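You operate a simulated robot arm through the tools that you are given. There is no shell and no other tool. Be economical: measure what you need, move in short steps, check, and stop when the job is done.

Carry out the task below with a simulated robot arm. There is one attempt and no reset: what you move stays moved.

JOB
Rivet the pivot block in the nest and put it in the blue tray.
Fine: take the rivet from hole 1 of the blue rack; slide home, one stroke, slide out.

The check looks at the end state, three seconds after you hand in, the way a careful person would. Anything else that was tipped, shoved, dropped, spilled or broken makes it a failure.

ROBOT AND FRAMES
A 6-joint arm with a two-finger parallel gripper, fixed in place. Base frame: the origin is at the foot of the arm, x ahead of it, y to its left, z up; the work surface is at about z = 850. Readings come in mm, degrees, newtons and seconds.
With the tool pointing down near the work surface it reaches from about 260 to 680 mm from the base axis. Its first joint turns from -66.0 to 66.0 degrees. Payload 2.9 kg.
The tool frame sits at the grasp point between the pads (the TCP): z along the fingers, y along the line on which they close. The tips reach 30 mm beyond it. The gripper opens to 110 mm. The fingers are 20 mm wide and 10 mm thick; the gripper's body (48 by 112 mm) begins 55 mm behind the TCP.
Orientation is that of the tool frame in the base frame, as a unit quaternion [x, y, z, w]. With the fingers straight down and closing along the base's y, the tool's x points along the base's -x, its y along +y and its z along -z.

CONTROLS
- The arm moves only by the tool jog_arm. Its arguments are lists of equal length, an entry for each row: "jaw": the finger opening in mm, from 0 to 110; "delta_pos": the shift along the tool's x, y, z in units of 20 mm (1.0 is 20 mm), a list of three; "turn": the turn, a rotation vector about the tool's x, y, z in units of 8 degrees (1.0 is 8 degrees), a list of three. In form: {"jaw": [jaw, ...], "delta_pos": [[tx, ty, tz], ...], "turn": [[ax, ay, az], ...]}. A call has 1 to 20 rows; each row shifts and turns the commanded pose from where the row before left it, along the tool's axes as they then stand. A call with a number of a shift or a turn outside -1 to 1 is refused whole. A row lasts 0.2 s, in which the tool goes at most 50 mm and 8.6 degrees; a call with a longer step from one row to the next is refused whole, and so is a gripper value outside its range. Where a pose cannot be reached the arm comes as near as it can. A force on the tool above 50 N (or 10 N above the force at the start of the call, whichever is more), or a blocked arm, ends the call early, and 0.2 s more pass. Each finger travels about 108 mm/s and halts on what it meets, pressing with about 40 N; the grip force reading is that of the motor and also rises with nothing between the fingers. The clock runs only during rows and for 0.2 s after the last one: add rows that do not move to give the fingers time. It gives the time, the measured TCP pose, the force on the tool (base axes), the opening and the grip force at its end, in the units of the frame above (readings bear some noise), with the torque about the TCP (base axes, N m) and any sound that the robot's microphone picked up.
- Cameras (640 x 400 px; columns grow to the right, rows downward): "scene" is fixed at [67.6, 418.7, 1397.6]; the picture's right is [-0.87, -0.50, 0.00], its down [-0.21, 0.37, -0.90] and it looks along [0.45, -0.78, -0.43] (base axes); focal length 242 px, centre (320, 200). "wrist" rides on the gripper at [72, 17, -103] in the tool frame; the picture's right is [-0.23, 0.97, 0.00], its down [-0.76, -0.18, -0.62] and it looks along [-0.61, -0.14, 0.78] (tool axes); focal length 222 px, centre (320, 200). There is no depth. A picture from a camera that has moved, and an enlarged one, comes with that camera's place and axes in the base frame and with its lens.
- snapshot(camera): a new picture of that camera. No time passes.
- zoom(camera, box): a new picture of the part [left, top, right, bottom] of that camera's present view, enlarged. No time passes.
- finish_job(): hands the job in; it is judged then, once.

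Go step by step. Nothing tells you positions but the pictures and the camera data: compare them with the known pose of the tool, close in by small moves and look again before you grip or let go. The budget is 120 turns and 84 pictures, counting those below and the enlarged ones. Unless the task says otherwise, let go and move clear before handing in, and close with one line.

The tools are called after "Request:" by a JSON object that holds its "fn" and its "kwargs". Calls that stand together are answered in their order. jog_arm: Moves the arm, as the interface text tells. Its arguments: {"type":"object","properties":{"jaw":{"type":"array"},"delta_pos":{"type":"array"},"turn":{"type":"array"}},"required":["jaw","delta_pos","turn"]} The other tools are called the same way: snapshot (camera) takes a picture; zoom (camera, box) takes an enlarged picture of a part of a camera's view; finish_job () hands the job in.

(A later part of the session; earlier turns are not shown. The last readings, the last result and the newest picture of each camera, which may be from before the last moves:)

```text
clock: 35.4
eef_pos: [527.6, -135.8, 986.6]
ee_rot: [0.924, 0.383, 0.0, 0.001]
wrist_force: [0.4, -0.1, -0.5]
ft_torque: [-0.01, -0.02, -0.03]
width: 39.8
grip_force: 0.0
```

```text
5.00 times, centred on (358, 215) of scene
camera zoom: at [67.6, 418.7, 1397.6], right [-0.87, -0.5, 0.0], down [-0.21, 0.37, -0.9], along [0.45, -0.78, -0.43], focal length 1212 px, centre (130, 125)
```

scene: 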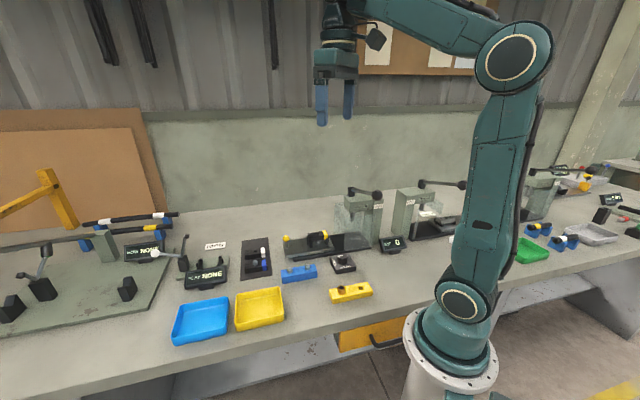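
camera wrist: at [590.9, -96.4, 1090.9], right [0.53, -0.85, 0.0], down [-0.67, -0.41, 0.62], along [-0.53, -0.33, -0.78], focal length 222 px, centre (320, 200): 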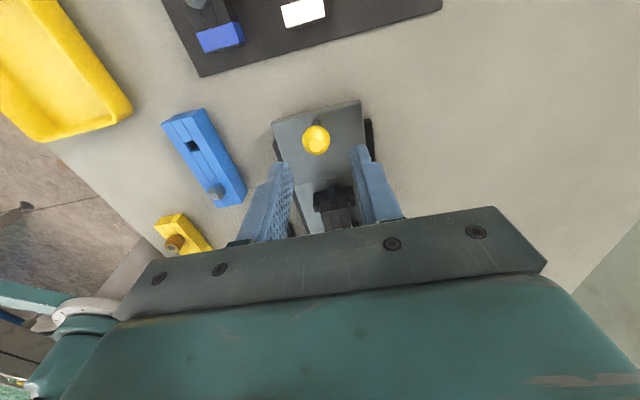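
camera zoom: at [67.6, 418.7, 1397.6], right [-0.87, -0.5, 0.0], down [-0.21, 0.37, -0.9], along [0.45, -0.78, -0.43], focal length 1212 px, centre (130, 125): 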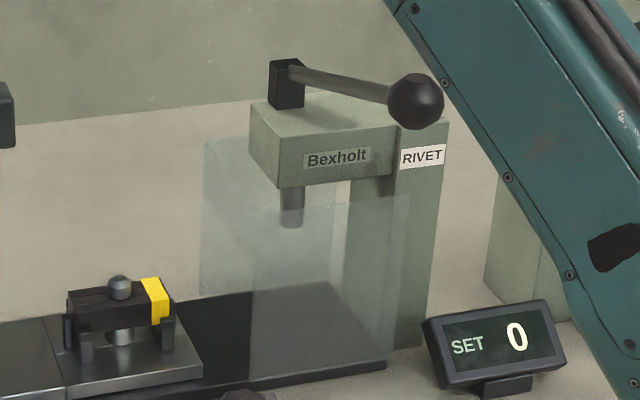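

The knob is at (523.5, -134.3, 911), about 24 mm across. Lowering around it and gripping.

Request:
{"fn": "jog_arm", "kwargs": {"jaw": [46, 46, 46, 46, 46, 34, 26, 20, 18, 18, 18], "delta_pos": [[-0.09, -0.2, 0.3], [0, 0, 0.8], [0, 0, 0.8], [0, 0, 0.8], [0, 0, 0.8], [0, 0, 0], [0, 0, 0], [0, 0, 0], [0, 0, 0], [0, 0, 0], [0, 0, 0]], "turn": [[0, 0, 0], [0, 0, 0], [0, 0, 0], [0, 0, 0], [0, 0, 0], [0, 0, 0], [0, 0, 0], [0, 0, 0], [0, 0, 0], [0, 0, 0], [0, 0, 0]]}}

Request:
{"fn": "zoom", "kwargs": {"camera": "scene", "box": [240, 190, 336, 250]}}

```text
clock: 37.8
eef_pos: [521.9, -134.5, 917.7]
ee_rot: [0.924, 0.382, 0.001, 0.002]
wrist_force: [9.1, -9.1, -8.0]
ft_torque: [0.19, -0.37, 0.02]
width: 23.0
grip_force: 45.4
```

```text
6.67 times, centred on (288, 220) of scene
camera zoom: at [68.0, 418.4, 1397.6], right [-0.87, -0.5, 0.0], down [-0.21, 0.37, -0.9], along [0.45, -0.78, -0.43], focal length 1616 px, centre (533, 67)
```

zoom: 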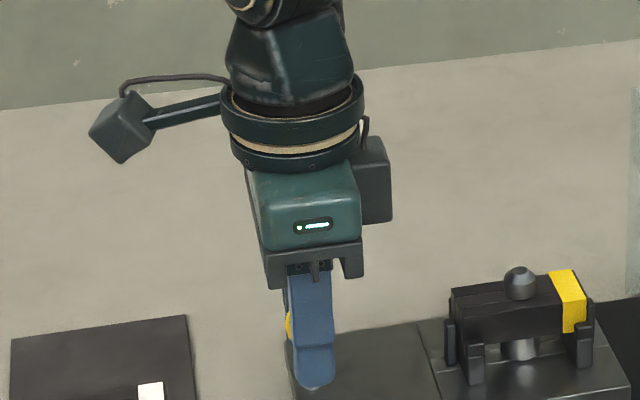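

Gripped with a slight side load. I'll relieve it a bit and push the slide toward the press, first by 60 mm.

Request:
{"fn": "jog_arm", "kwargs": {"jaw": [18, 18, 18, 18, 18, 18, 18, 18], "delta_pos": [[0, 0.04, 0], [-0.3, 0, 0], [-0.5, 0, 0], [-0.6, 0, 0], [-0.6, 0, 0], [-0.5, 0, 0], [-0.5, 0, 0], [0, 0, 0]], "turn": [[0, 0, 0], [0, 0, 0], [0, 0, 0], [0, 0, 0], [0, 0, 0], [0, 0, 0], [0, 0, 0], [0, 0, 0]]}}

Request:
{"fn": "zoom", "kwargs": {"camera": "scene", "box": [270, 175, 430, 275]}}

```text
clock: 39.6
eef_pos: [480.3, -177.9, 917.3]
ee_rot: [0.924, 0.382, 0.002, 0.001]
wrist_force: [-3.2, 5.0, 30.5]
ft_torque: [0.18, -0.1, 0.03]
width: 22.8
grip_force: 44.7
```

```text
4.00 times, centred on (350, 225) of scene
camera zoom: at [67.1, 419.0, 1397.5], right [-0.87, -0.5, 0.0], down [-0.21, 0.37, -0.9], along [0.45, -0.78, -0.43], focal length 970 px, centre (200, 100)
```

zoom: 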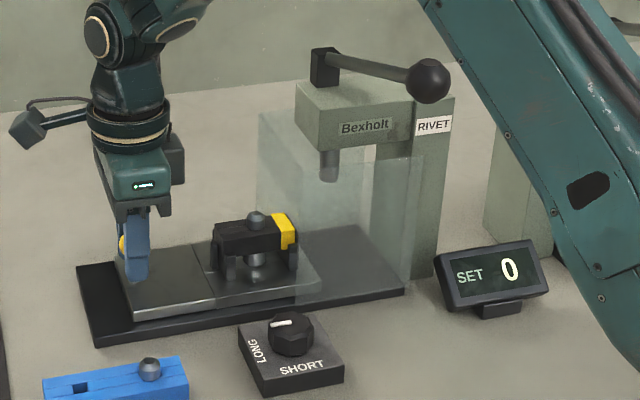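

The slide moves well but there's 30 N of vertical load. I'll raise slightly and continue.

Request:
{"fn": "jog_arm", "kwargs": {"jaw": [18, 18, 18, 18, 18, 18, 18, 18, 18], "delta_pos": [[0, -0.02, -0.06], [-0.4, 0, 0], [-0.5, 0, 0], [-0.5, 0, 0], [-0.5, 0, 0], [-0.5, 0, 0], [-0.5, 0, 0], [-0.4, 0, 0], [0, 0, 0]], "turn": [[0, 0, 0], [0, 0, 0], [0, 0, 0], [0, 0, 0], [0, 0, 0], [0, 0, 0], [0, 0, 0], [0, 0, 0], [0, 0, 0]]}}

Request:
{"fn": "zoom", "kwargs": {"camera": "scene", "box": [270, 175, 430, 275]}}

```text
clock: 41.6
eef_pos: [432.6, -225.2, 917.5]
ee_rot: [0.924, 0.382, -0.001, 0.001]
wrist_force: [3.4, -6.9, -2.9]
ft_torque: [0.11, -0.29, 0.13]
width: 22.7
grip_force: 44.6
```

```text
4.00 times, centred on (350, 225) of scene
camera zoom: at [67.8, 418.5, 1397.6], right [-0.87, -0.5, 0.0], down [-0.21, 0.37, -0.9], along [0.45, -0.78, -0.43], focal length 970 px, centre (200, 100)
```

zoom: 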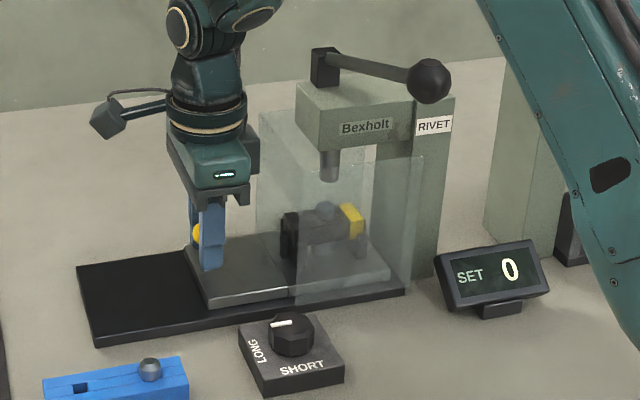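

The rivet is nearly under the ram. I'll continue in small steps until the stop is felt.

Request:
{"fn": "jog_arm", "kwargs": {"jaw": [18, 18, 18, 18, 18, 18], "delta_pos": [[-0.2, 0, 0], [-0.2, 0, 0], [-0.2, 0, 0], [-0.2, 0, 0], [-0.2, 0, 0], [0, 0, 0]], "turn": [[0, 0, 0], [0, 0, 0], [0, 0, 0], [0, 0, 0], [0, 0, 0], [0, 0, 0]]}}

Request:
{"fn": "zoom", "kwargs": {"camera": "scene", "box": [270, 175, 430, 275]}}

```text
clock: 43.0
eef_pos: [419.3, -239.0, 917.8]
ee_rot: [0.924, 0.382, -0.001, 0.0]
wrist_force: [-2.0, -2.0, -1.7]
ft_torque: [-0.04, 0.04, -0.04]
width: 18.1
grip_force: 0.0
```

```text
4.00 times, centred on (350, 225) of scene
camera zoom: at [67.6, 418.7, 1397.6], right [-0.87, -0.5, 0.0], down [-0.21, 0.37, -0.9], along [0.45, -0.78, -0.43], focal length 970 px, centre (200, 100)
```

zoom: 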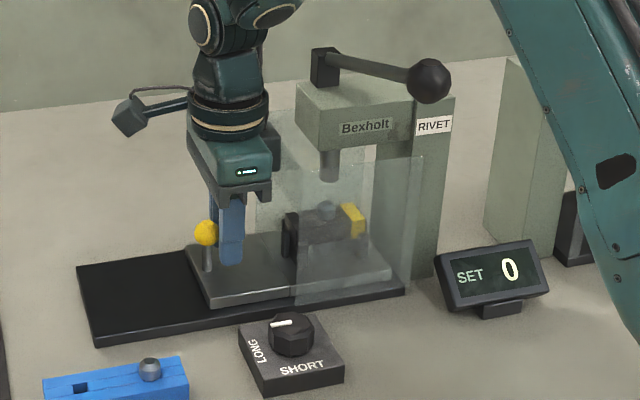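

The jaws slipped off the knob at what looks like the home stop. I'll go behind the knob with closed fingers and press lightly to confirm it's home.

Request:
{"fn": "jog_arm", "kwargs": {"jaw": [18, 18, 18, 10, 0, 0, 0, 0, 0, 0, 0], "delta_pos": [[0, 0, -1], [0, 0, -1], [0, 0, -1], [1, 0, 0], [1, 0, 0], [0.6, 0, 0], [0, 0, 1], [0, 0, 1], [0, 0, 0.8], [0, 0, 0], [0, 0, 0]], "turn": [[0, 0, 0], [0, 0, 0], [0, 0, 0], [0, 0, 0], [0, 0, 0], [0, 0, 0], [0, 0, 0], [0, 0, 0], [0, 0, 0], [0, 0, 0], [0, 0, 0]]}}

Request:
{"fn": "jog_arm", "kwargs": {"jaw": [0, 0, 0, 0, 0, 0, 0, 0, 0, 0, 0, 0], "delta_pos": [[-0.15, 0, 0], [-0.1, 0, 0], [-0.1, 0, 0], [-0.1, 0, 0], [-0.1, 0, 0], [-0.1, 0, 0], [-0.1, 0, 0], [-0.1, 0, 0], [-0.1, 0, 0], [-0.1, 0, 0], [-0.1, 0, 0], [0, 0, 0]], "turn": [[0, 0, 0], [0, 0, 0], [0, 0, 0], [0, 0, 0], [0, 0, 0], [0, 0, 0], [0, 0, 0], [0, 0, 0], [0, 0, 0], [0, 0, 0], [0, 0, 0], [0, 0, 0]]}}

Request:
{"fn": "zoom", "kwargs": {"camera": "scene", "box": [270, 175, 430, 275]}}

```text
clock: 45.4
eef_pos: [456.5, -201.3, 922.9]
ee_rot: [0.924, 0.382, 0.0, 0.0]
wrist_force: [-0.5, 0.3, -0.9]
ft_torque: [0.0, 0.02, -0.04]
width: 0.1
grip_force: 38.2
```

```text
clock: 47.7
eef_pos: [445.0, -210.4, 923.1]
ee_rot: [0.92, 0.391, 0.007, 0.001]
wrist_force: [6.5, 5.5, -0.8]
ft_torque: [0.12, -0.07, -0.02]
width: 0.0
grip_force: 37.7
stopped in row 11: the force on the tool passed its limit at 52 N (the readings are from after the stop); the commanded pose is now the measured one
```

```text
4.00 times, centred on (350, 225) of scene
camera zoom: at [67.8, 418.8, 1397.5], right [-0.87, -0.5, 0.0], down [-0.21, 0.37, -0.9], along [0.45, -0.78, -0.43], focal length 970 px, centre (200, 100)
```

zoom: 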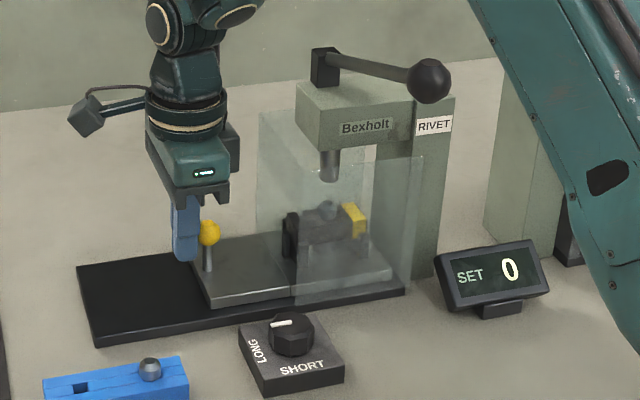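

A 52 N stop confirms the slide is home. Now the press lever: I take its ball to be at about (237, -196, 1117), pivot near (364, -317, 1060). I'll back off, go up, and move over the ball.

Request:
{"fn": "jog_arm", "kwargs": {"jaw": [0, 0, 0, 0, 0, 0, 0, 0, 0, 0, 0, 0, 0, 0, 0], "delta_pos": [[0.6, 0, 0], [0, 0, -1], [0, 0, -1], [0, 0, -1], [0, 0, -1], [0, 0, -1], [0, 0, -1], [0, 0, -1], [0, 0, -1], [0, 0, -1], [0, 0, -1], [0, 0, -1], [0, 0, -1], [0, 0, -1], [0, 0, -0.5]], "turn": [[0, 0, 0], [0, 0, 0], [0, 0, 0], [0, 0, 0], [0, 0, 0], [0, 0, 0], [0, 0, 0], [0, 0, 0], [0, 0, 0], [0, 0, 0], [0, 0, 0], [0, 0, 0], [0, 0, 0], [0, 0, 0], [0, 0, 0]]}}

Request:
{"fn": "jog_arm", "kwargs": {"jaw": [0, 0, 0, 0, 0, 0, 0, 0, 0], "delta_pos": [[-0.75, -0.7, 0], [-0.75, -0.7, 0], [-0.75, -0.7, 0], [-0.75, -0.7, 0], [-0.75, -0.7, 0], [-0.75, -0.7, 0], [-0.75, -0.7, 0], [-0.75, -0.7, 0], [0, 0, 0]], "turn": [[0, 0, 0], [0, 0, 0], [0, 0, 0], [0, 0, 0], [0, 0, 0], [0, 0, 0], [0, 0, 0], [0, 0, 0], [0, 0, 0]]}}

Request:
{"fn": "snapshot", "kwargs": {"camera": "wrist"}}

Request:
{"fn": "zoom", "kwargs": {"camera": "scene", "box": [320, 80, 480, 220]}}

```text
clock: 50.9
eef_pos: [450.9, -204.1, 1194.8]
ee_rot: [0.921, 0.39, 0.006, 0.0]
wrist_force: [0.1, -0.9, 0.6]
ft_torque: [-0.02, 0.0, 0.0]
width: 0.0
grip_force: 37.5
```

```text
clock: 52.9
eef_pos: [284.9, -213.6, 1191.9]
ee_rot: [0.921, 0.39, 0.006, 0.0]
wrist_force: [0.0, 0.0, -0.9]
ft_torque: [0.03, -0.02, -0.02]
width: 0.0
grip_force: 37.7
```

```text
35 pictures are left
camera wrist: at [348.1, -173.2, 1296.1], right [0.54, -0.84, 0.0], down [-0.67, -0.43, 0.61], along [-0.51, -0.33, -0.79], focal length 222 px, centre (320, 200)
```

wrist: 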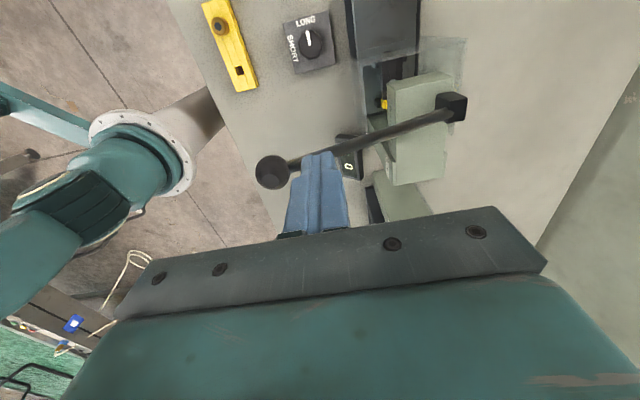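

```text
2.86 times, centred on (400, 150) of scene
camera zoom: at [67.6, 418.7, 1397.6], right [-0.87, -0.5, 0.0], down [-0.21, 0.37, -0.9], along [0.45, -0.78, -0.43], focal length 693 px, centre (91, 343)
```

zoom: 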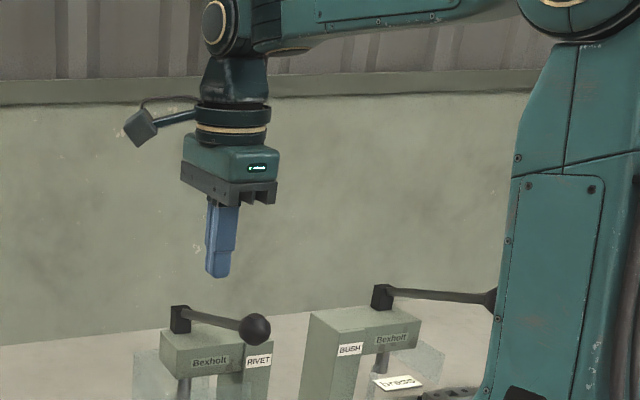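

Both views agree: ball at about (236.5, -195, 1117). Moving directly above it.

Request:
{"fn": "jog_arm", "kwargs": {"jaw": [0, 0, 0, 0, 0], "delta_pos": [[-0.34, -0.795, 0], [-0.34, -0.795, 0], [-0.34, -0.795, 0], [0, 0, 0.9], [0, 0, 0]], "turn": [[0, 0, 0], [0, 0, 0], [0, 0, 0], [0, 0, 0], [0, 0, 0]]}}

Request:
{"fn": "zoom", "kwargs": {"camera": "wrist", "box": [220, 80, 420, 205]}}

Request:
{"fn": "zoom", "kwargs": {"camera": "scene", "box": [330, 120, 426, 200]}}

```text
clock: 54.1
eef_pos: [238.6, -192.1, 1172.7]
ee_rot: [0.921, 0.389, 0.006, 0.001]
wrist_force: [0.0, -0.5, -0.3]
ft_torque: [0.02, 0.01, 0.02]
width: 0.0
grip_force: 38.1
```

```text
3.20 times, centred on (320, 142) of wrist
camera zoom: at [300.7, -153.2, 1277.0], right [0.54, -0.84, 0.0], down [-0.66, -0.43, 0.61], along [-0.51, -0.33, -0.79], focal length 711 px, centre (320, 384)
```

zoom: 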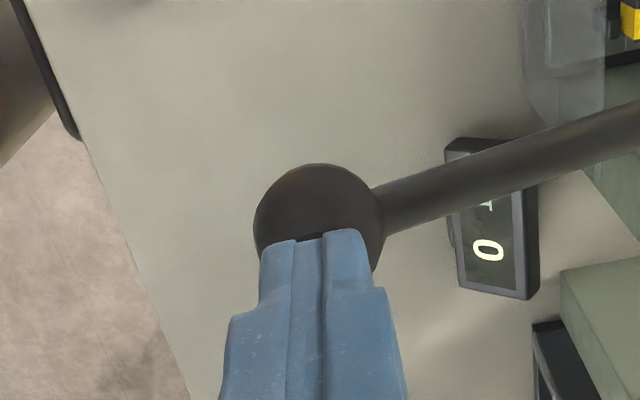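

```text
5.00 times, centred on (378, 160) of scene
camera zoom: at [67.6, 418.7, 1397.6], right [-0.87, -0.5, 0.0], down [-0.21, 0.37, -0.9], along [0.45, -0.78, -0.43], focal length 1212 px, centre (30, 400)
```

zoom: 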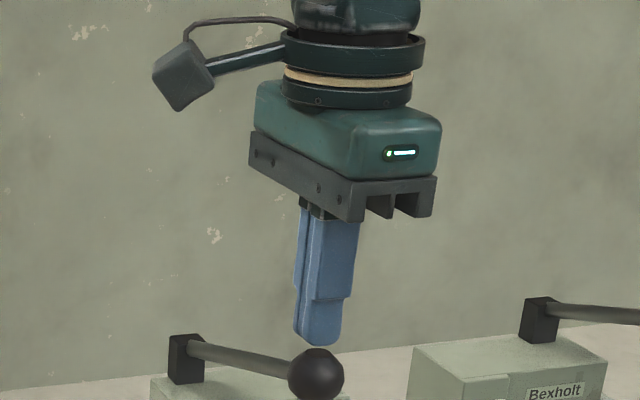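

The fingertips are centred over the ball. Pressing down along its arc, first part.

Request:
{"fn": "jog_arm", "kwargs": {"jaw": [0, 0, 0, 0, 0, 0, 0, 0], "delta_pos": [[-0.1, 0, 0.4], [0, -0.07, 0.4], [0, -0.07, 0.4], [0, -0.06, 0.4], [0, -0.05, 0.4], [0, -0.04, 0.4], [0, -0.03, 0.4], [0, -0.02, 0.4]], "turn": [[0, 0, 0], [0, 0, 0], [0, 0, 0], [0, 0, 0], [0, 0, 0], [0, 0, 0], [0, 0, 0], [0, 0, 0]]}}

Request:
{"fn": "zoom", "kwargs": {"camera": "scene", "box": [320, 140, 416, 230]}}

```text
clock: 55.9
eef_pos: [232.5, -190.2, 1109.0]
ee_rot: [0.921, 0.389, 0.006, 0.0]
wrist_force: [-0.9, 1.4, 2.8]
ft_torque: [0.05, 0.02, -0.03]
width: 0.0
grip_force: 37.0
```

```text
4.44 times, centred on (368, 185) of scene
camera zoom: at [67.6, 418.7, 1397.6], right [-0.87, -0.5, 0.0], down [-0.21, 0.37, -0.9], along [0.45, -0.78, -0.43], focal length 1078 px, centre (107, 267)
```

zoom: 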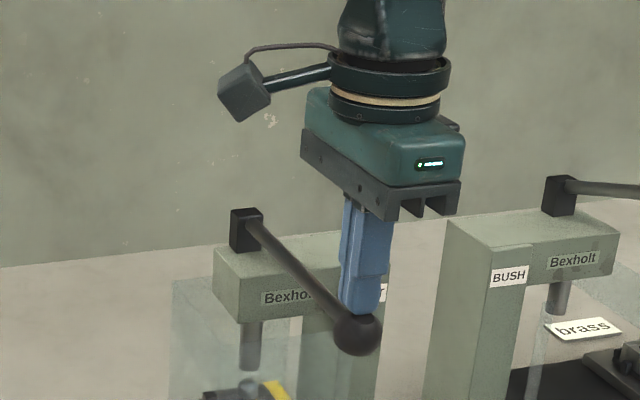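

The lever is swinging down with little force and the ram is descending. Continuing.

Request:
{"fn": "jog_arm", "kwargs": {"jaw": [0, 0, 0, 0, 0, 0, 0, 0], "delta_pos": [[0, 0.02, 0.4], [0, 0.03, 0.4], [0, 0.05, 0.4], [0, 0.08, 0.4], [0, 0.1, 0.4], [0, 0.12, 0.4], [0, 0.14, 0.4], [0, 0.16, 0.4]], "turn": [[0, 0, 0], [0, 0, 0], [0, 0, 0], [0, 0, 0], [0, 0, 0], [0, 0, 0], [0, 0, 0], [0, 0, 0]]}}

Request:
{"fn": "zoom", "kwargs": {"camera": "scene", "box": [310, 160, 422, 250]}}

```text
clock: 57.3
eef_pos: [236.3, -193.8, 1069.2]
ee_rot: [0.921, 0.389, 0.007, 0.001]
wrist_force: [-11.0, 9.1, 28.9]
ft_torque: [0.32, 0.44, 0.02]
width: 0.0
grip_force: 37.6
stopped in row 6: the force on the tool passed its limit at 62 N (the readings are from after the stop); the commanded pose is now the measured one
```

```text
4.44 times, centred on (366, 205) of scene
camera zoom: at [67.1, 419.2, 1397.5], right [-0.87, -0.5, 0.0], down [-0.21, 0.37, -0.9], along [0.45, -0.78, -0.43], focal length 1078 px, centre (116, 178)
```

zoom: 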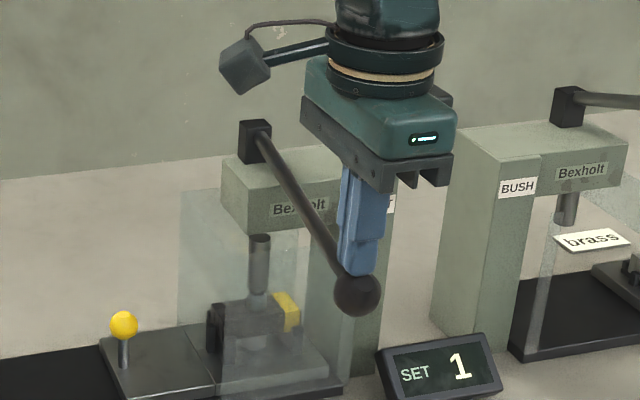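

The press stopped and the counter reads SET 1, so the one stroke is done. Rising back along the arc.

Request:
{"fn": "jog_arm", "kwargs": {"jaw": [0, 0, 0, 0, 0, 0, 0, 0, 0, 0, 0, 0, 0, 0], "delta_pos": [[0, -0.06, -0.4], [0, -0.05, -0.4], [0, -0.03, -0.4], [0, 0, -0.4], [0, 0, -0.4], [0, 0.02, -0.4], [0, 0.03, -0.4], [0, 0.04, -0.4], [0, 0.05, -0.4], [0, 0.06, -0.4], [0, 0.06, -0.4], [0, 0, -0.6], [0, 0, -1], [0, 0, -1]], "turn": [[0, 0, 0], [0, 0, 0], [0, 0, 0], [0, 0, 0], [0, 0, 0], [0, 0, 0], [0, 0, 0], [0, 0, 0], [0, 0, 0], [0, 0, 0], [0, 0, 0], [0, 0, 0], [0, 0, 0], [0, 0, 0]]}}

Request:
{"fn": "zoom", "kwargs": {"camera": "scene", "box": [270, 140, 430, 260]}}

```text
clock: 60.3
eef_pos: [238.2, -196.3, 1207.4]
ee_rot: [0.921, 0.39, 0.007, 0.001]
wrist_force: [-0.2, 0.2, 0.5]
ft_torque: [0.01, -0.03, 0.03]
width: 0.3
grip_force: 38.3
```

```text
3.33 times, centred on (350, 200) of scene
camera zoom: at [67.6, 418.7, 1397.6], right [-0.87, -0.5, 0.0], down [-0.21, 0.37, -0.9], along [0.45, -0.78, -0.43], focal length 808 px, centre (220, 200)
```

zoom: 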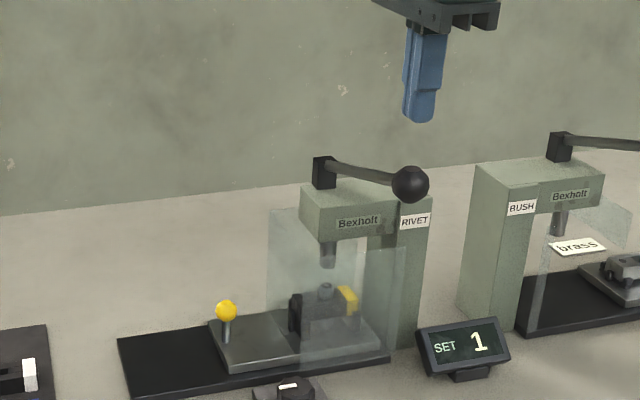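

The lever is back up and the set is counted. Now I'll go to the press side of the knob (home at about (431.5, -226.5)) to pull the slide out.

Request:
{"fn": "jog_arm", "kwargs": {"jaw": [0, 0, 0, 0, 0, 0, 0, 0, 0, 0, 0], "delta_pos": [[0, 0, 0], [0.487, 0.88, 0], [0.487, 0.88, 0], [0.487, 0.88, 0], [0.487, 0.88, 0], [0.487, 0.88, 0], [0.487, 0.88, 0], [0.487, 0.88, 0], [0.487, 0.88, 0], [0.487, 0.88, 0], [0, 0, 0]], "turn": [[0, 0, 0.11], [0, 0, 0], [0, 0, 0], [0, 0, 0], [0, 0, 0], [0, 0, 0], [0, 0, 0], [0, 0, 0], [0, 0, 0], [0, 0, 0], [0, 0, 0]]}}

Request:
{"fn": "jog_arm", "kwargs": {"jaw": [0, 0, 0, 0, 0, 0, 0, 0, 0, 0, 0, 0], "delta_pos": [[0, 0, 1], [0, 0, 1], [0, 0, 1], [0, 0, 1], [0, 0, 1], [0, 0, 1], [0, 0, 1], [0, 0, 1], [0, 0, 1], [0, 0, 1], [0, 0, 1], [0, 0, 0]], "turn": [[0, 0, 0], [0, 0, 0], [0, 0, 0], [0, 0, 0], [0, 0, 0], [0, 0, 0], [0, 0, 0], [0, 0, 0], [0, 0, 0], [0, 0, 0], [0, 0, 0], [0, 0, 0]]}}

Request:
{"fn": "snapshot", "kwargs": {"camera": "wrist"}}

Request:
{"fn": "zoom", "kwargs": {"camera": "scene", "box": [270, 165, 430, 265]}}

```text
clock: 62.7
eef_pos: [410.4, -248.5, 1208.0]
ee_rot: [0.924, 0.383, 0.006, 0.0]
wrist_force: [0.5, 0.5, -0.2]
ft_torque: [-0.03, 0.03, -0.02]
width: 0.3
grip_force: 37.8
```

```text
clock: 65.3
eef_pos: [413.9, -244.7, 987.8]
ee_rot: [0.924, 0.382, 0.006, 0.001]
wrist_force: [0.6, 0.1, 0.2]
ft_torque: [-0.02, 0.0, 0.01]
width: 0.0
grip_force: 37.6
```

```text
28 pictures are left
camera wrist: at [478.0, -206.6, 1092.2], right [0.53, -0.85, 0.0], down [-0.67, -0.41, 0.61], along [-0.52, -0.33, -0.79], focal length 222 px, centre (320, 200)
```

wrist: 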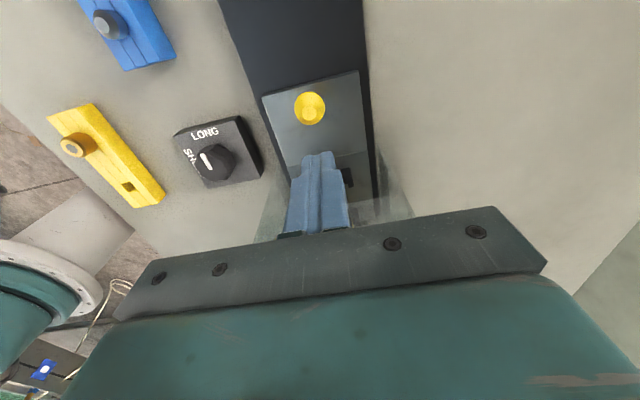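

```text
4.00 times, centred on (350, 215) of scene
camera zoom: at [67.6, 418.7, 1397.6], right [-0.87, -0.5, 0.0], down [-0.21, 0.37, -0.9], along [0.45, -0.78, -0.43], focal length 970 px, centre (200, 140)
```

zoom: 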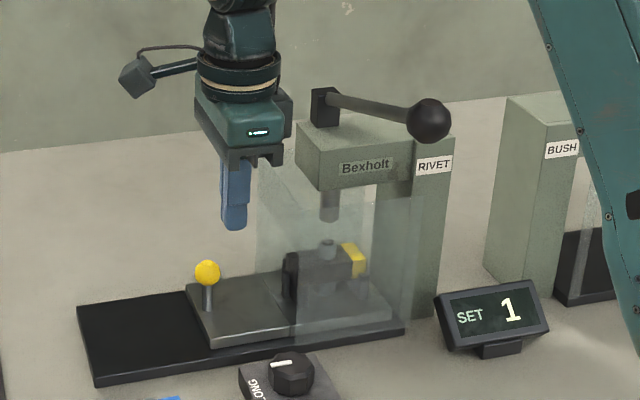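

The knob lies directly ahead along tool x. I'll back off 7 mm, lower, and push the slide outward.

Request:
{"fn": "jog_arm", "kwargs": {"jaw": [0, 0, 0, 0, 0, 0, 0, 0, 0, 0, 0, 0, 0], "delta_pos": [[-0.35, 0, 0], [0, 0, 0.9], [0, 0, 0.9], [0, 0, 0.9], [0, 0, 0.7], [0.4, 0, 0], [0.5, 0, 0], [0.5, 0, 0], [0.5, 0, 0], [0.5, 0, 0], [0.5, 0, 0], [0.5, 0, 0], [0, 0, 0]], "turn": [[0, 0, 0], [0, 0, 0], [0, 0, 0], [0, 0, 0], [0, 0, 0], [0, 0, 0], [0, 0, 0], [0, 0, 0], [0, 0, 0], [0, 0, 0], [0, 0, 0], [0, 0, 0], [0, 0, 0]]}}

Request:
{"fn": "zoom", "kwargs": {"camera": "scene", "box": [250, 165, 410, 265]}}

```text
clock: 66.3
eef_pos: [410.2, -251.1, 942.9]
ee_rot: [0.924, 0.381, 0.01, 0.006]
wrist_force: [-1.7, 1.2, 6.8]
ft_torque: [-0.1, 0.16, -0.06]
width: 0.0
grip_force: 38.2
stopped in row 5: the force on the tool passed its limit at 72 N (the readings are from after the stop); the commanded pose is now the measured one
```

```text
4.00 times, centred on (330, 215) of scene
camera zoom: at [67.5, 418.8, 1397.6], right [-0.87, -0.5, 0.0], down [-0.21, 0.37, -0.9], along [0.45, -0.78, -0.43], focal length 970 px, centre (280, 140)
```

zoom: 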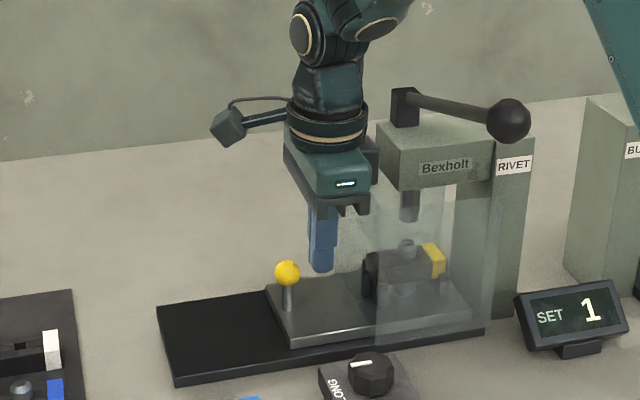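

Something hit at z = 943: most likely the gripper's rear box on the guard edge, since the guard starts about 82 mm in. I'll go straight up, correct the tilt, and grip the knob from above as before, which stays clear.

Request:
{"fn": "jog_arm", "kwargs": {"jaw": [0, 0, 20, 46, 46, 46, 46], "delta_pos": [[0, 0, -1], [0, 0, -1], [0, 0, -0.5], [0.5, -0.03, 0], [0.5, -0.03, 0], [0.61, -0.04, 0], [0, 0, 0]], "turn": [[0, 0, 0], [0, 0, 0], [0.134, -0.099, -0.025], [0, 0, 0], [0, 0, 0], [0, 0, 0], [0, 0, 0]]}}

Request:
{"fn": "snapshot", "kwargs": {"camera": "wrist"}}

Request:
{"fn": "zoom", "kwargs": {"camera": "scene", "box": [270, 165, 430, 265]}}

```text
clock: 67.9
eef_pos: [429.9, -227.4, 989.8]
ee_rot: [0.924, 0.382, -0.001, -0.001]
wrist_force: [-0.8, 0.4, -0.8]
ft_torque: [-0.02, -0.01, 0.0]
width: 45.9
grip_force: 0.0
```

```text
25 pictures are left
camera wrist: at [494.8, -187.7, 1093.4], right [0.53, -0.85, 0.0], down [-0.66, -0.41, 0.63], along [-0.53, -0.33, -0.78], focal length 222 px, centre (320, 200)
```

wrist: 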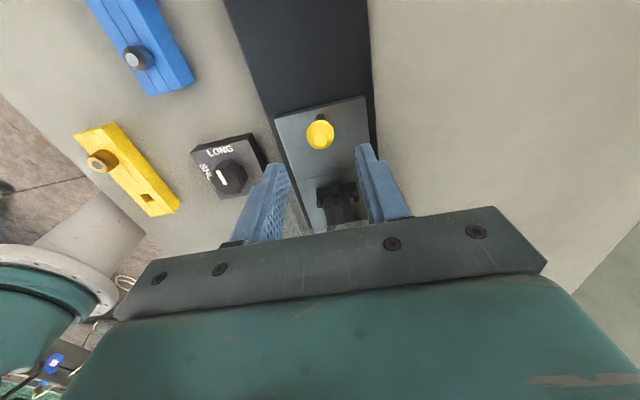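

```text
4.00 times, centred on (350, 215) of scene
camera zoom: at [67.6, 418.7, 1397.6], right [-0.87, -0.5, 0.0], down [-0.21, 0.37, -0.9], along [0.45, -0.78, -0.43], focal length 970 px, centre (200, 140)
```

zoom: 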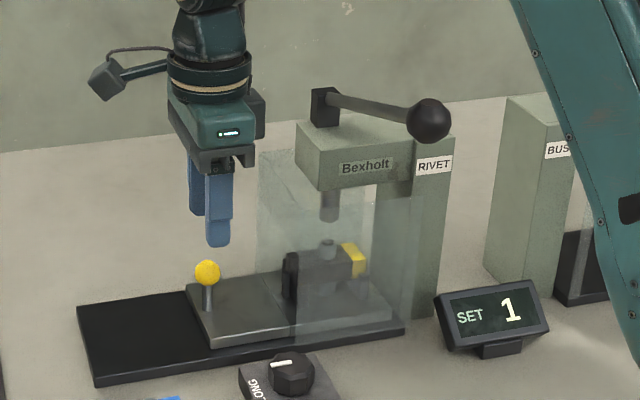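

Aligned within about 2 mm. Adjusting, lowering and gripping the knob.

Request:
{"fn": "jog_arm", "kwargs": {"jaw": [46, 46, 46, 46, 46, 34, 26, 20, 18, 18, 18], "delta_pos": [[0.1, 0, 0.5], [0, 0, 0.8], [0, 0, 0.8], [0, 0, 0.8], [0, 0, 0.7], [0, 0, 0], [0, 0, 0], [0, 0, 0], [0, 0, 0], [0, 0, 0], [0, 0, 0]], "turn": [[0, 0, 0], [0, 0, 0], [0, 0, 0], [0, 0, 0], [0, 0, 0], [0, 0, 0], [0, 0, 0], [0, 0, 0], [0, 0, 0], [0, 0, 0], [0, 0, 0]]}}

Request:
{"fn": "jog_arm", "kwargs": {"jaw": [18, 18, 18, 18, 18, 18, 18, 18, 18, 18], "delta_pos": [[0.3, 0, 0], [0.5, 0, 0], [0.5, 0, 0], [0.5, 0, 0], [0.5, 0, 0], [0.5, 0, 0], [0.5, 0, 0], [0.5, 0, 0], [0.4, 0, 0], [0, 0, 0]], "turn": [[0, 0, 0], [0, 0, 0], [0, 0, 0], [0, 0, 0], [0, 0, 0], [0, 0, 0], [0, 0, 0], [0, 0, 0], [0, 0, 0], [0, 0, 0]]}}

Request:
{"fn": "zoom", "kwargs": {"camera": "scene", "box": [250, 165, 410, 265]}}

```text
clock: 70.3
eef_pos: [431.2, -225.9, 917.6]
ee_rot: [0.924, 0.382, 0.0, -0.001]
wrist_force: [3.7, -3.2, -5.9]
ft_torque: [-0.01, -0.1, 0.0]
width: 22.6
grip_force: 45.1
```

```text
clock: 72.5
eef_pos: [492.1, -166.6, 918.4]
ee_rot: [0.924, 0.382, -0.002, -0.002]
wrist_force: [7.6, -8.2, -25.1]
ft_torque: [-0.02, 0.03, -0.03]
width: 22.8
grip_force: 44.8
```

```text
4.00 times, centred on (330, 215) of scene
camera zoom: at [68.2, 418.3, 1397.7], right [-0.87, -0.5, 0.0], down [-0.21, 0.37, -0.9], along [0.45, -0.78, -0.43], focal length 970 px, centre (280, 140)
```

zoom: 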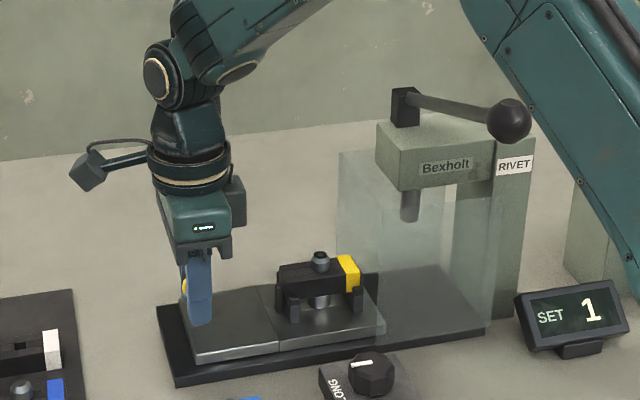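

The slide is coming out. Continuing to its original out position.

Request:
{"fn": "jog_arm", "kwargs": {"jaw": [18, 18, 18, 18, 18, 18, 18, 18], "delta_pos": [[0, 0.03, 0.05], [0.4, 0, 0], [0.5, 0, 0], [0.5, 0, 0], [0.4, 0, 0], [0.3, 0, 0], [0.1, 0, 0], [0, 0, 0]], "turn": [[0, 0, 0], [0, 0, 0], [0, 0, 0], [0, 0, 0], [0, 0, 0], [0, 0, 0], [0, 0, 0], [0, 0, 0]]}}

```text
clock: 74.3
eef_pos: [522.4, -135.9, 918.4]
ee_rot: [0.924, 0.384, -0.002, -0.001]
wrist_force: [-5.1, 8.5, 0.8]
ft_torque: [-0.17, 0.25, 0.02]
width: 22.6
grip_force: 44.3
```

Request:
{"fn": "jog_arm", "kwargs": {"jaw": [18, 18, 18, 18], "delta_pos": [[0.08, 0, 0], [0.08, 0, 0], [0, 0, 0], [0, 0, 0]], "turn": [[0, 0, 0], [0, 0, 0], [0, 0, 0], [0, 0, 0]]}}

Request:
{"fn": "zoom", "kwargs": {"camera": "scene", "box": [240, 165, 400, 265]}}

```text
clock: 75.3
eef_pos: [523.2, -134.9, 917.4]
ee_rot: [0.924, 0.382, -0.003, -0.001]
wrist_force: [-15.1, 0.9, 7.2]
ft_torque: [0.31, -0.24, -0.03]
width: 22.7
grip_force: 44.8
```

```text
4.00 times, centred on (320, 215) of scene
camera zoom: at [67.1, 418.7, 1397.6], right [-0.87, -0.5, 0.0], down [-0.21, 0.37, -0.9], along [0.45, -0.78, -0.43], focal length 970 px, centre (320, 140)
```

zoom: 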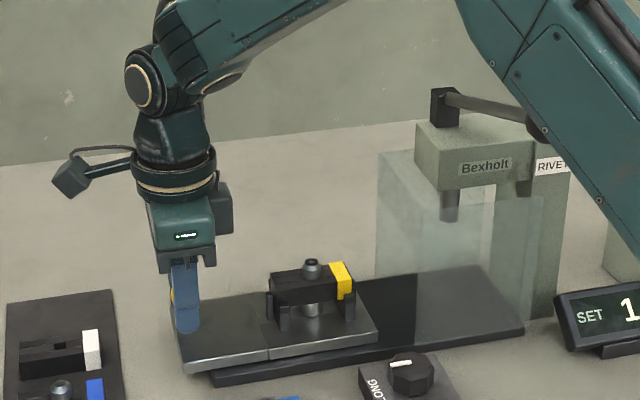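

The slide is fully out. Releasing the knob, rising, and moving over the riveted block.

Request:
{"fn": "jog_arm", "kwargs": {"jaw": [22, 26, 36, 50, 50, 50, 50, 50, 50, 50, 50, 50, 50, 50, 50, 50], "delta_pos": [[0, 0, 0], [0, 0, 0], [0, 0, 0], [0, 0, 0], [0, 0, -0.8], [0, 0, -1], [0, 0, -1], [0, 0, -0.9], [-0.8, 0, 0], [-0.8, 0, 0], [-0.8, 0, 0], [-0.8, 0, 0], [-0.8, 0, 0], [-0.8, 0, 0], [-0.8, 0, 0], [0, 0, 0]], "turn": [[0, 0, 0], [0, 0, 0], [0, 0, 0], [0, 0, 0], [0, 0, 0], [0, 0, 0], [0, 0, 0], [0, 0, 0], [0, 0, 0], [0, 0, 0], [0, 0, 0], [0, 0, 0], [0, 0, 0], [0, 0, 0], [0, 0, 0], [0, 0, 0]]}}

Request:
{"fn": "zoom", "kwargs": {"camera": "wrist", "box": [220, 80, 420, 205]}}

Request:
{"fn": "zoom", "kwargs": {"camera": "scene", "box": [280, 205, 352, 253]}}

```text
clock: 78.7
eef_pos: [445.7, -213.5, 992.5]
ee_rot: [0.924, 0.383, 0.0, 0.0]
wrist_force: [0.2, 0.8, -0.5]
ft_torque: [-0.02, 0.01, 0.0]
width: 50.1
grip_force: 0.0
```

```text
3.20 times, centred on (320, 142) of wrist
camera zoom: at [510.8, -173.6, 1095.4], right [0.53, -0.85, 0.0], down [-0.66, -0.41, 0.63], along [-0.53, -0.33, -0.78], focal length 711 px, centre (320, 384)
```

zoom: 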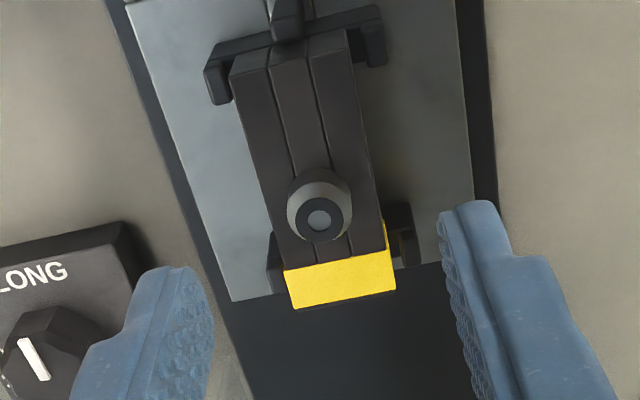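

```text
8.33 times, centred on (316, 229) of scene
camera zoom: at [67.6, 418.7, 1397.6], right [-0.87, -0.5, 0.0], down [-0.21, 0.37, -0.9], along [0.45, -0.78, -0.43], focal length 2021 px, centre (353, -42)
```

zoom: 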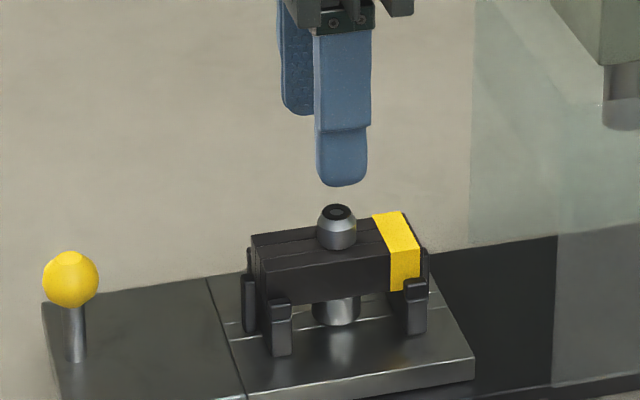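

The rivet head shows the set mark. The block centre is about 5 mm toward tool -x; I'll correct, descend between the nest posts and grip.

Request:
{"fn": "jog_arm", "kwargs": {"jaw": [50, 50, 50, 50, 50], "delta_pos": [[-0.265, 0, 0], [0, 0, 0.8], [0, 0, 0.9], [0, 0, 0.9], [0, 0, 0]], "turn": [[0, 0, 0], [0, 0, 0], [0, 0, 0], [0, 0, 0], [0, 0, 0]]}}

Request:
{"fn": "zoom", "kwargs": {"camera": "scene", "box": [280, 205, 352, 253]}}

Request:
{"fn": "zoom", "kwargs": {"camera": "wrist", "box": [220, 80, 420, 205]}}

```text
clock: 79.9
eef_pos: [441.7, -216.1, 939.7]
ee_rot: [0.924, 0.383, -0.002, 0.0]
wrist_force: [-0.5, -0.9, 0.1]
ft_torque: [0.03, -0.04, -0.01]
width: 50.1
grip_force: 0.1
```

```text
8.33 times, centred on (316, 229) of scene
camera zoom: at [67.6, 418.7, 1397.6], right [-0.87, -0.5, 0.0], down [-0.21, 0.37, -0.9], along [0.45, -0.78, -0.43], focal length 2021 px, centre (353, -42)
```

zoom: 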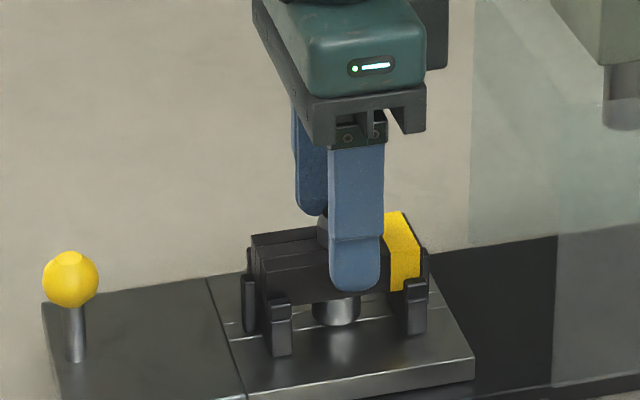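

```text
3.20 times, centred on (320, 142) of wrist
camera zoom: at [506.5, -177.0, 1043.4], right [0.53, -0.85, 0.0], down [-0.66, -0.41, 0.63], along [-0.53, -0.33, -0.78], focal length 711 px, centre (320, 384)
```

zoom: 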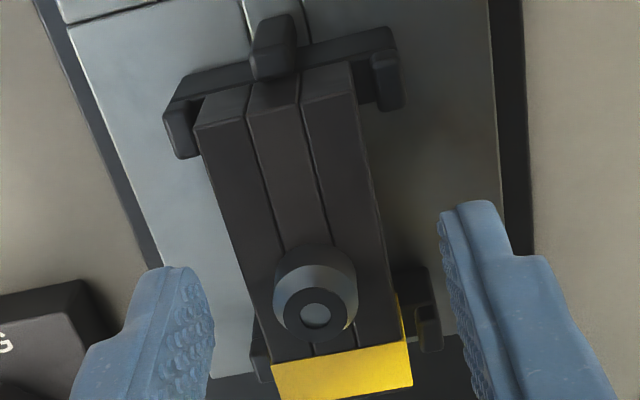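

Well centred between the posts. Lowering 15 mm and closing.

Request:
{"fn": "jog_arm", "kwargs": {"jaw": [50, 50, 40, 32, 26, 22, 22, 22], "delta_pos": [[0, 0, 0.4], [0, 0, 0.37], [0, 0, 0], [0, 0, 0], [0, 0, 0], [0, 0, 0], [0, 0, 0], [0, 0, 0]], "turn": [[0, 0, 0], [0, 0, 0], [0, 0, 0], [0, 0, 0], [0, 0, 0], [0, 0, 0], [0, 0, 0], [0, 0, 0]]}}

Request:
{"fn": "zoom", "kwargs": {"camera": "scene", "box": [280, 205, 352, 253]}}

```text
clock: 81.7
eef_pos: [442.1, -217.2, 924.1]
ee_rot: [0.924, 0.383, -0.001, -0.001]
wrist_force: [0.1, -0.4, -0.9]
ft_torque: [-0.01, 0.01, -0.02]
width: 29.1
grip_force: 39.4
```

```text
8.33 times, centred on (316, 229) of scene
camera zoom: at [67.6, 418.7, 1397.6], right [-0.87, -0.5, 0.0], down [-0.21, 0.37, -0.9], along [0.45, -0.78, -0.43], focal length 2021 px, centre (353, -42)
```

zoom: 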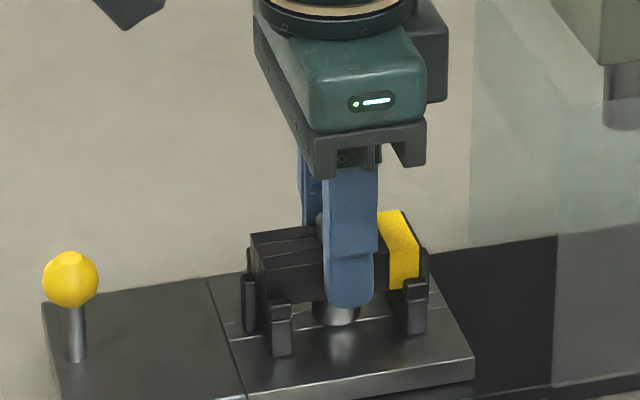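

Gripped at 29.1 mm with no side load. Lifting straight up and checking.

Request:
{"fn": "jog_arm", "kwargs": {"jaw": [22, 22, 22, 22, 22, 22, 22, 22], "delta_pos": [[0, 0, -0.3], [0, 0, -0.5], [0, 0, -0.8], [0, 0, -1], [0, 0, -1], [0, 0, -1], [0, 0, -1], [0, 0, 0]], "turn": [[0, 0, 0], [0, 0, 0], [0, 0, 0], [0, 0, 0], [0, 0, 0], [0, 0, 0], [0, 0, 0], [0, 0, 0]]}}

Request:
{"fn": "zoom", "kwargs": {"camera": "scene", "box": [250, 165, 378, 250]}}

```text
clock: 83.5
eef_pos: [442.6, -216.8, 1036.1]
ee_rot: [0.924, 0.383, 0.0, -0.001]
wrist_force: [0.4, -0.5, -0.8]
ft_torque: [0.0, -0.01, -0.01]
width: 29.4
grip_force: 39.5
```

```text
4.71 times, centred on (314, 208) of scene
camera zoom: at [67.6, 418.7, 1397.6], right [-0.87, -0.5, 0.0], down [-0.21, 0.37, -0.9], along [0.45, -0.78, -0.43], focal length 1141 px, centre (348, 165)
```

zoom: 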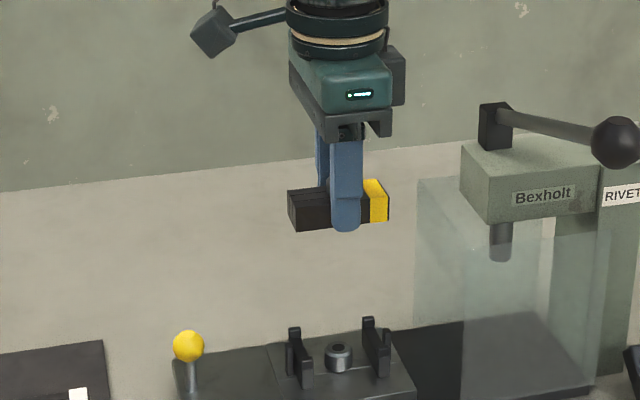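

The block and rivet came out together. Now carrying it toward the blue tray at about (534, 209).

Request:
{"fn": "jog_arm", "kwargs": {"jaw": [22, 22, 22, 22, 22, 22, 22, 22, 22, 22, 22, 22, 22, 22, 22, 22, 22, 22], "delta_pos": [[0.6, -0.4, 0], [0.9, -0.58, 0], [0.9, -0.58, 0], [0.9, -0.58, 0], [0.9, -0.58, 0], [0.9, -0.58, 0], [0.9, -0.58, 0], [0.9, -0.58, 0], [0.9, -0.58, 0], [0.9, -0.58, 0], [0.9, -0.58, 0], [0.9, -0.58, 0], [0.9, -0.58, 0], [0.9, -0.58, 0], [0.9, -0.58, 0], [0.9, -0.58, 0], [0.6, -0.4, 0], [0, 0, 0]], "turn": [[0, 0, 0], [0, 0, 0], [0, 0, 0], [0, 0, 0], [0, 0, 0], [0, 0, 0], [0, 0, 0], [0, 0, 0], [0, 0, 0], [0, 0, 0], [0, 0, 0], [0, 0, 0], [0, 0, 0], [0, 0, 0], [0, 0, 0], [0, 0, 0], [0, 0, 0], [0, 0, 0]]}}

Request:
{"fn": "snapshot", "kwargs": {"camera": "wrist"}}

Request:
{"fn": "snapshot", "kwargs": {"camera": "scene"}}

```text
clock: 87.3
eef_pos: [515.1, 127.0, 1035.2]
ee_rot: [0.924, 0.382, -0.001, -0.001]
wrist_force: [-1.3, -0.3, -0.8]
ft_torque: [-0.05, -0.01, -0.03]
width: 29.0
grip_force: 39.9
```

```text
15 pictures are left
camera wrist: at [579.9, 165.8, 1139.2], right [0.53, -0.85, 0.0], down [-0.66, -0.41, 0.63], along [-0.53, -0.33, -0.78], focal length 222 px, centre (320, 200)
```

wrist: 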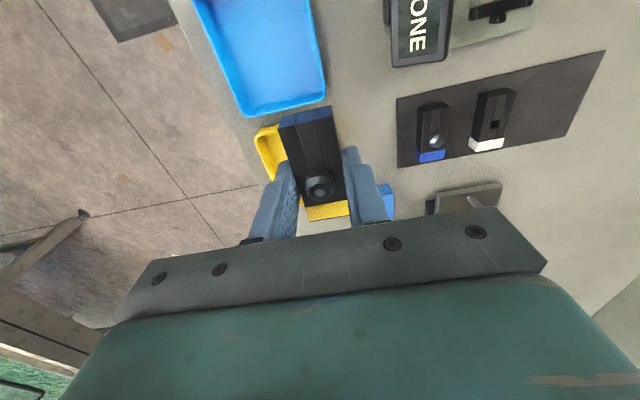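

```text
14 pictures are left
```

scene: 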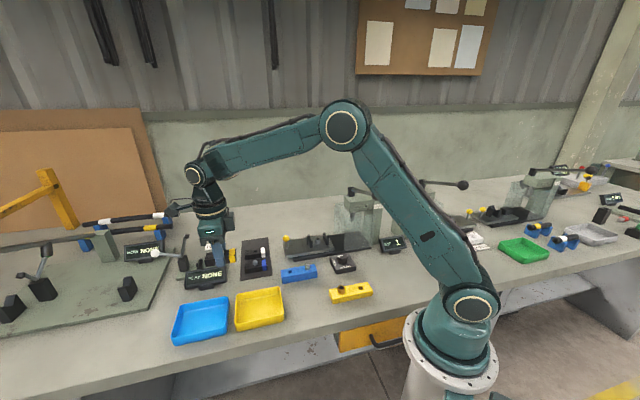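

The pose is fine. I put the tray centre at about (525, 204), so I'll move the TCP to (518, 196) and lower to above the tray.

Request:
{"fn": "jog_arm", "kwargs": {"jaw": [22, 22, 22, 22, 22, 22, 22, 22, 22], "delta_pos": [[0.85, -0.78, 0], [0.85, -0.78, 0], [0.85, -0.78, 0], [0, 0, 0.9], [0, 0, 0.9], [0, 0, 0.9], [0, 0, 0.9], [0, 0, 0.9], [0, 0, 0]], "turn": [[0, 0, 0], [0, 0, 0], [0, 0, 0], [0, 0, 0], [0, 0, 0], [0, 0, 0], [0, 0, 0], [0, 0, 0], [0, 0, 0]]}}

Request:
{"fn": "zoom", "kwargs": {"camera": "scene", "box": [140, 250, 300, 360]}}

Request:
{"fn": "snapshot", "kwargs": {"camera": "wrist"}}

```text
clock: 89.3
eef_pos: [518.2, 196.3, 944.3]
ee_rot: [0.924, 0.383, -0.001, 0.0]
wrist_force: [0.1, 0.0, -2.1]
ft_torque: [0.02, 0.0, 0.03]
width: 28.9
grip_force: 40.5
```

```text
3.64 times, centred on (220, 305) of scene
camera zoom: at [67.6, 418.7, 1397.6], right [-0.87, -0.5, 0.0], down [-0.21, 0.37, -0.9], along [0.45, -0.78, -0.43], focal length 882 px, centre (684, -182)
```

zoom: 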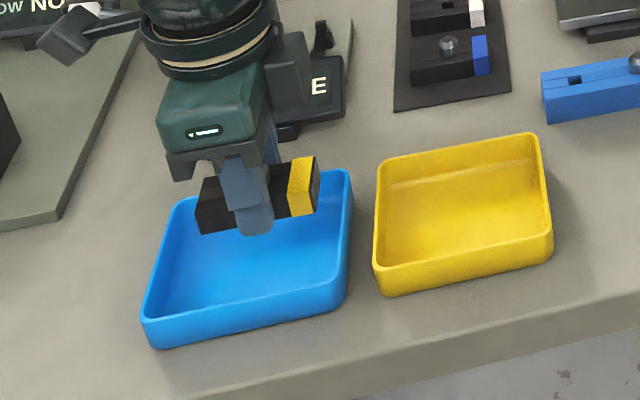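

```text
12 pictures are left
camera wrist: at [582.3, 235.2, 1048.5], right [0.53, -0.85, 0.0], down [-0.66, -0.41, 0.63], along [-0.53, -0.33, -0.78], focal length 222 px, centre (320, 200)
```

wrist: 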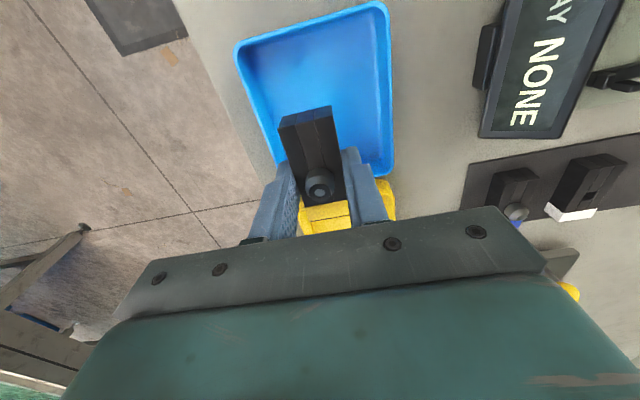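

The block is over the tray, nearly centred. I'll shift slightly, then lower with small steps until contact.

Request:
{"fn": "jog_arm", "kwargs": {"jaw": [22, 22, 22, 22, 22, 22, 22, 22, 22, 22], "delta_pos": [[0.2, 0.25, 0.5], [0, 0, 0.8], [0, 0, 0.8], [0, 0, 0.2], [0, 0, 0.1], [0, 0, 0.1], [0, 0, 0.1], [0, 0, 0.05], [0, 0, 0], [0, 0, 0]], "turn": [[0, 0, 0], [0, 0, 0], [0, 0, 0], [0, 0, 0], [0, 0, 0], [0, 0, 0], [0, 0, 0], [0, 0, 0], [0, 0, 0], [0, 0, 0]]}}

Request:
{"fn": "zoom", "kwargs": {"camera": "scene", "box": [150, 270, 250, 350]}}

```text
clock: 91.5
eef_pos: [523.8, 194.3, 892.9]
ee_rot: [0.924, 0.383, -0.001, -0.001]
wrist_force: [0.6, -0.5, -1.5]
ft_torque: [0.01, 0.0, 0.0]
width: 29.1
grip_force: 40.0
```

```text
5.00 times, centred on (200, 310) of scene
camera zoom: at [67.6, 418.7, 1397.6], right [-0.87, -0.5, 0.0], down [-0.21, 0.37, -0.9], along [0.45, -0.78, -0.43], focal length 1212 px, centre (920, -350)
```

zoom: 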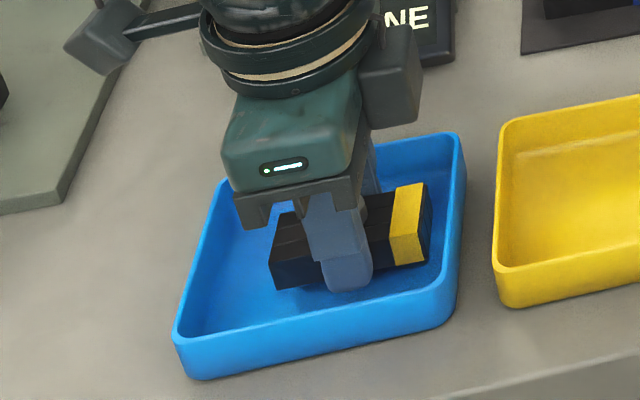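

No contact yet, so lowering a few more millimetres.

Request:
{"fn": "jog_arm", "kwargs": {"jaw": [22, 22, 22, 22, 22], "delta_pos": [[0, 0, 0.07], [0, 0, 0.07], [0, 0, 0.06], [0, 0, 0.05], [0, 0, 0]], "turn": [[0, 0, 0], [0, 0, 0], [0, 0, 0], [0, 0, 0], [0, 0, 0]]}}

```text
clock: 92.7
eef_pos: [525.4, 192.5, 888.1]
ee_rot: [0.924, 0.382, -0.001, -0.001]
wrist_force: [-0.4, -0.3, -2.2]
ft_torque: [-0.01, 0.0, -0.02]
width: 29.1
grip_force: 40.6
```

Request:
{"fn": "jog_arm", "kwargs": {"jaw": [22, 22, 22, 22], "delta_pos": [[0, 0, 0.06], [0, 0, 0.05], [0, 0, 0.04], [0, 0, 0]], "turn": [[0, 0, 0], [0, 0, 0], [0, 0, 0], [0, 0, 0]]}}

Request:
{"fn": "zoom", "kwargs": {"camera": "scene", "box": [150, 270, 250, 350]}}

```text
clock: 93.7
eef_pos: [524.6, 193.3, 884.4]
ee_rot: [0.924, 0.383, -0.001, -0.001]
wrist_force: [0.8, 0.1, -1.5]
ft_torque: [-0.01, 0.01, 0.01]
width: 29.1
grip_force: 40.2
```

```text
5.00 times, centred on (200, 310) of scene
camera zoom: at [67.6, 418.7, 1397.6], right [-0.87, -0.5, 0.0], down [-0.21, 0.37, -0.9], along [0.45, -0.78, -0.43], focal length 1212 px, centre (920, -350)
```

zoom: 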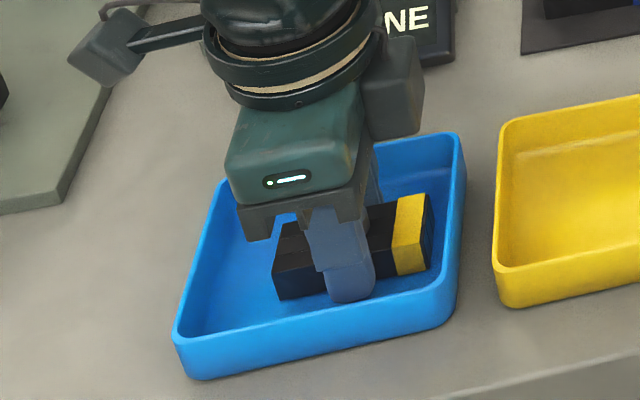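

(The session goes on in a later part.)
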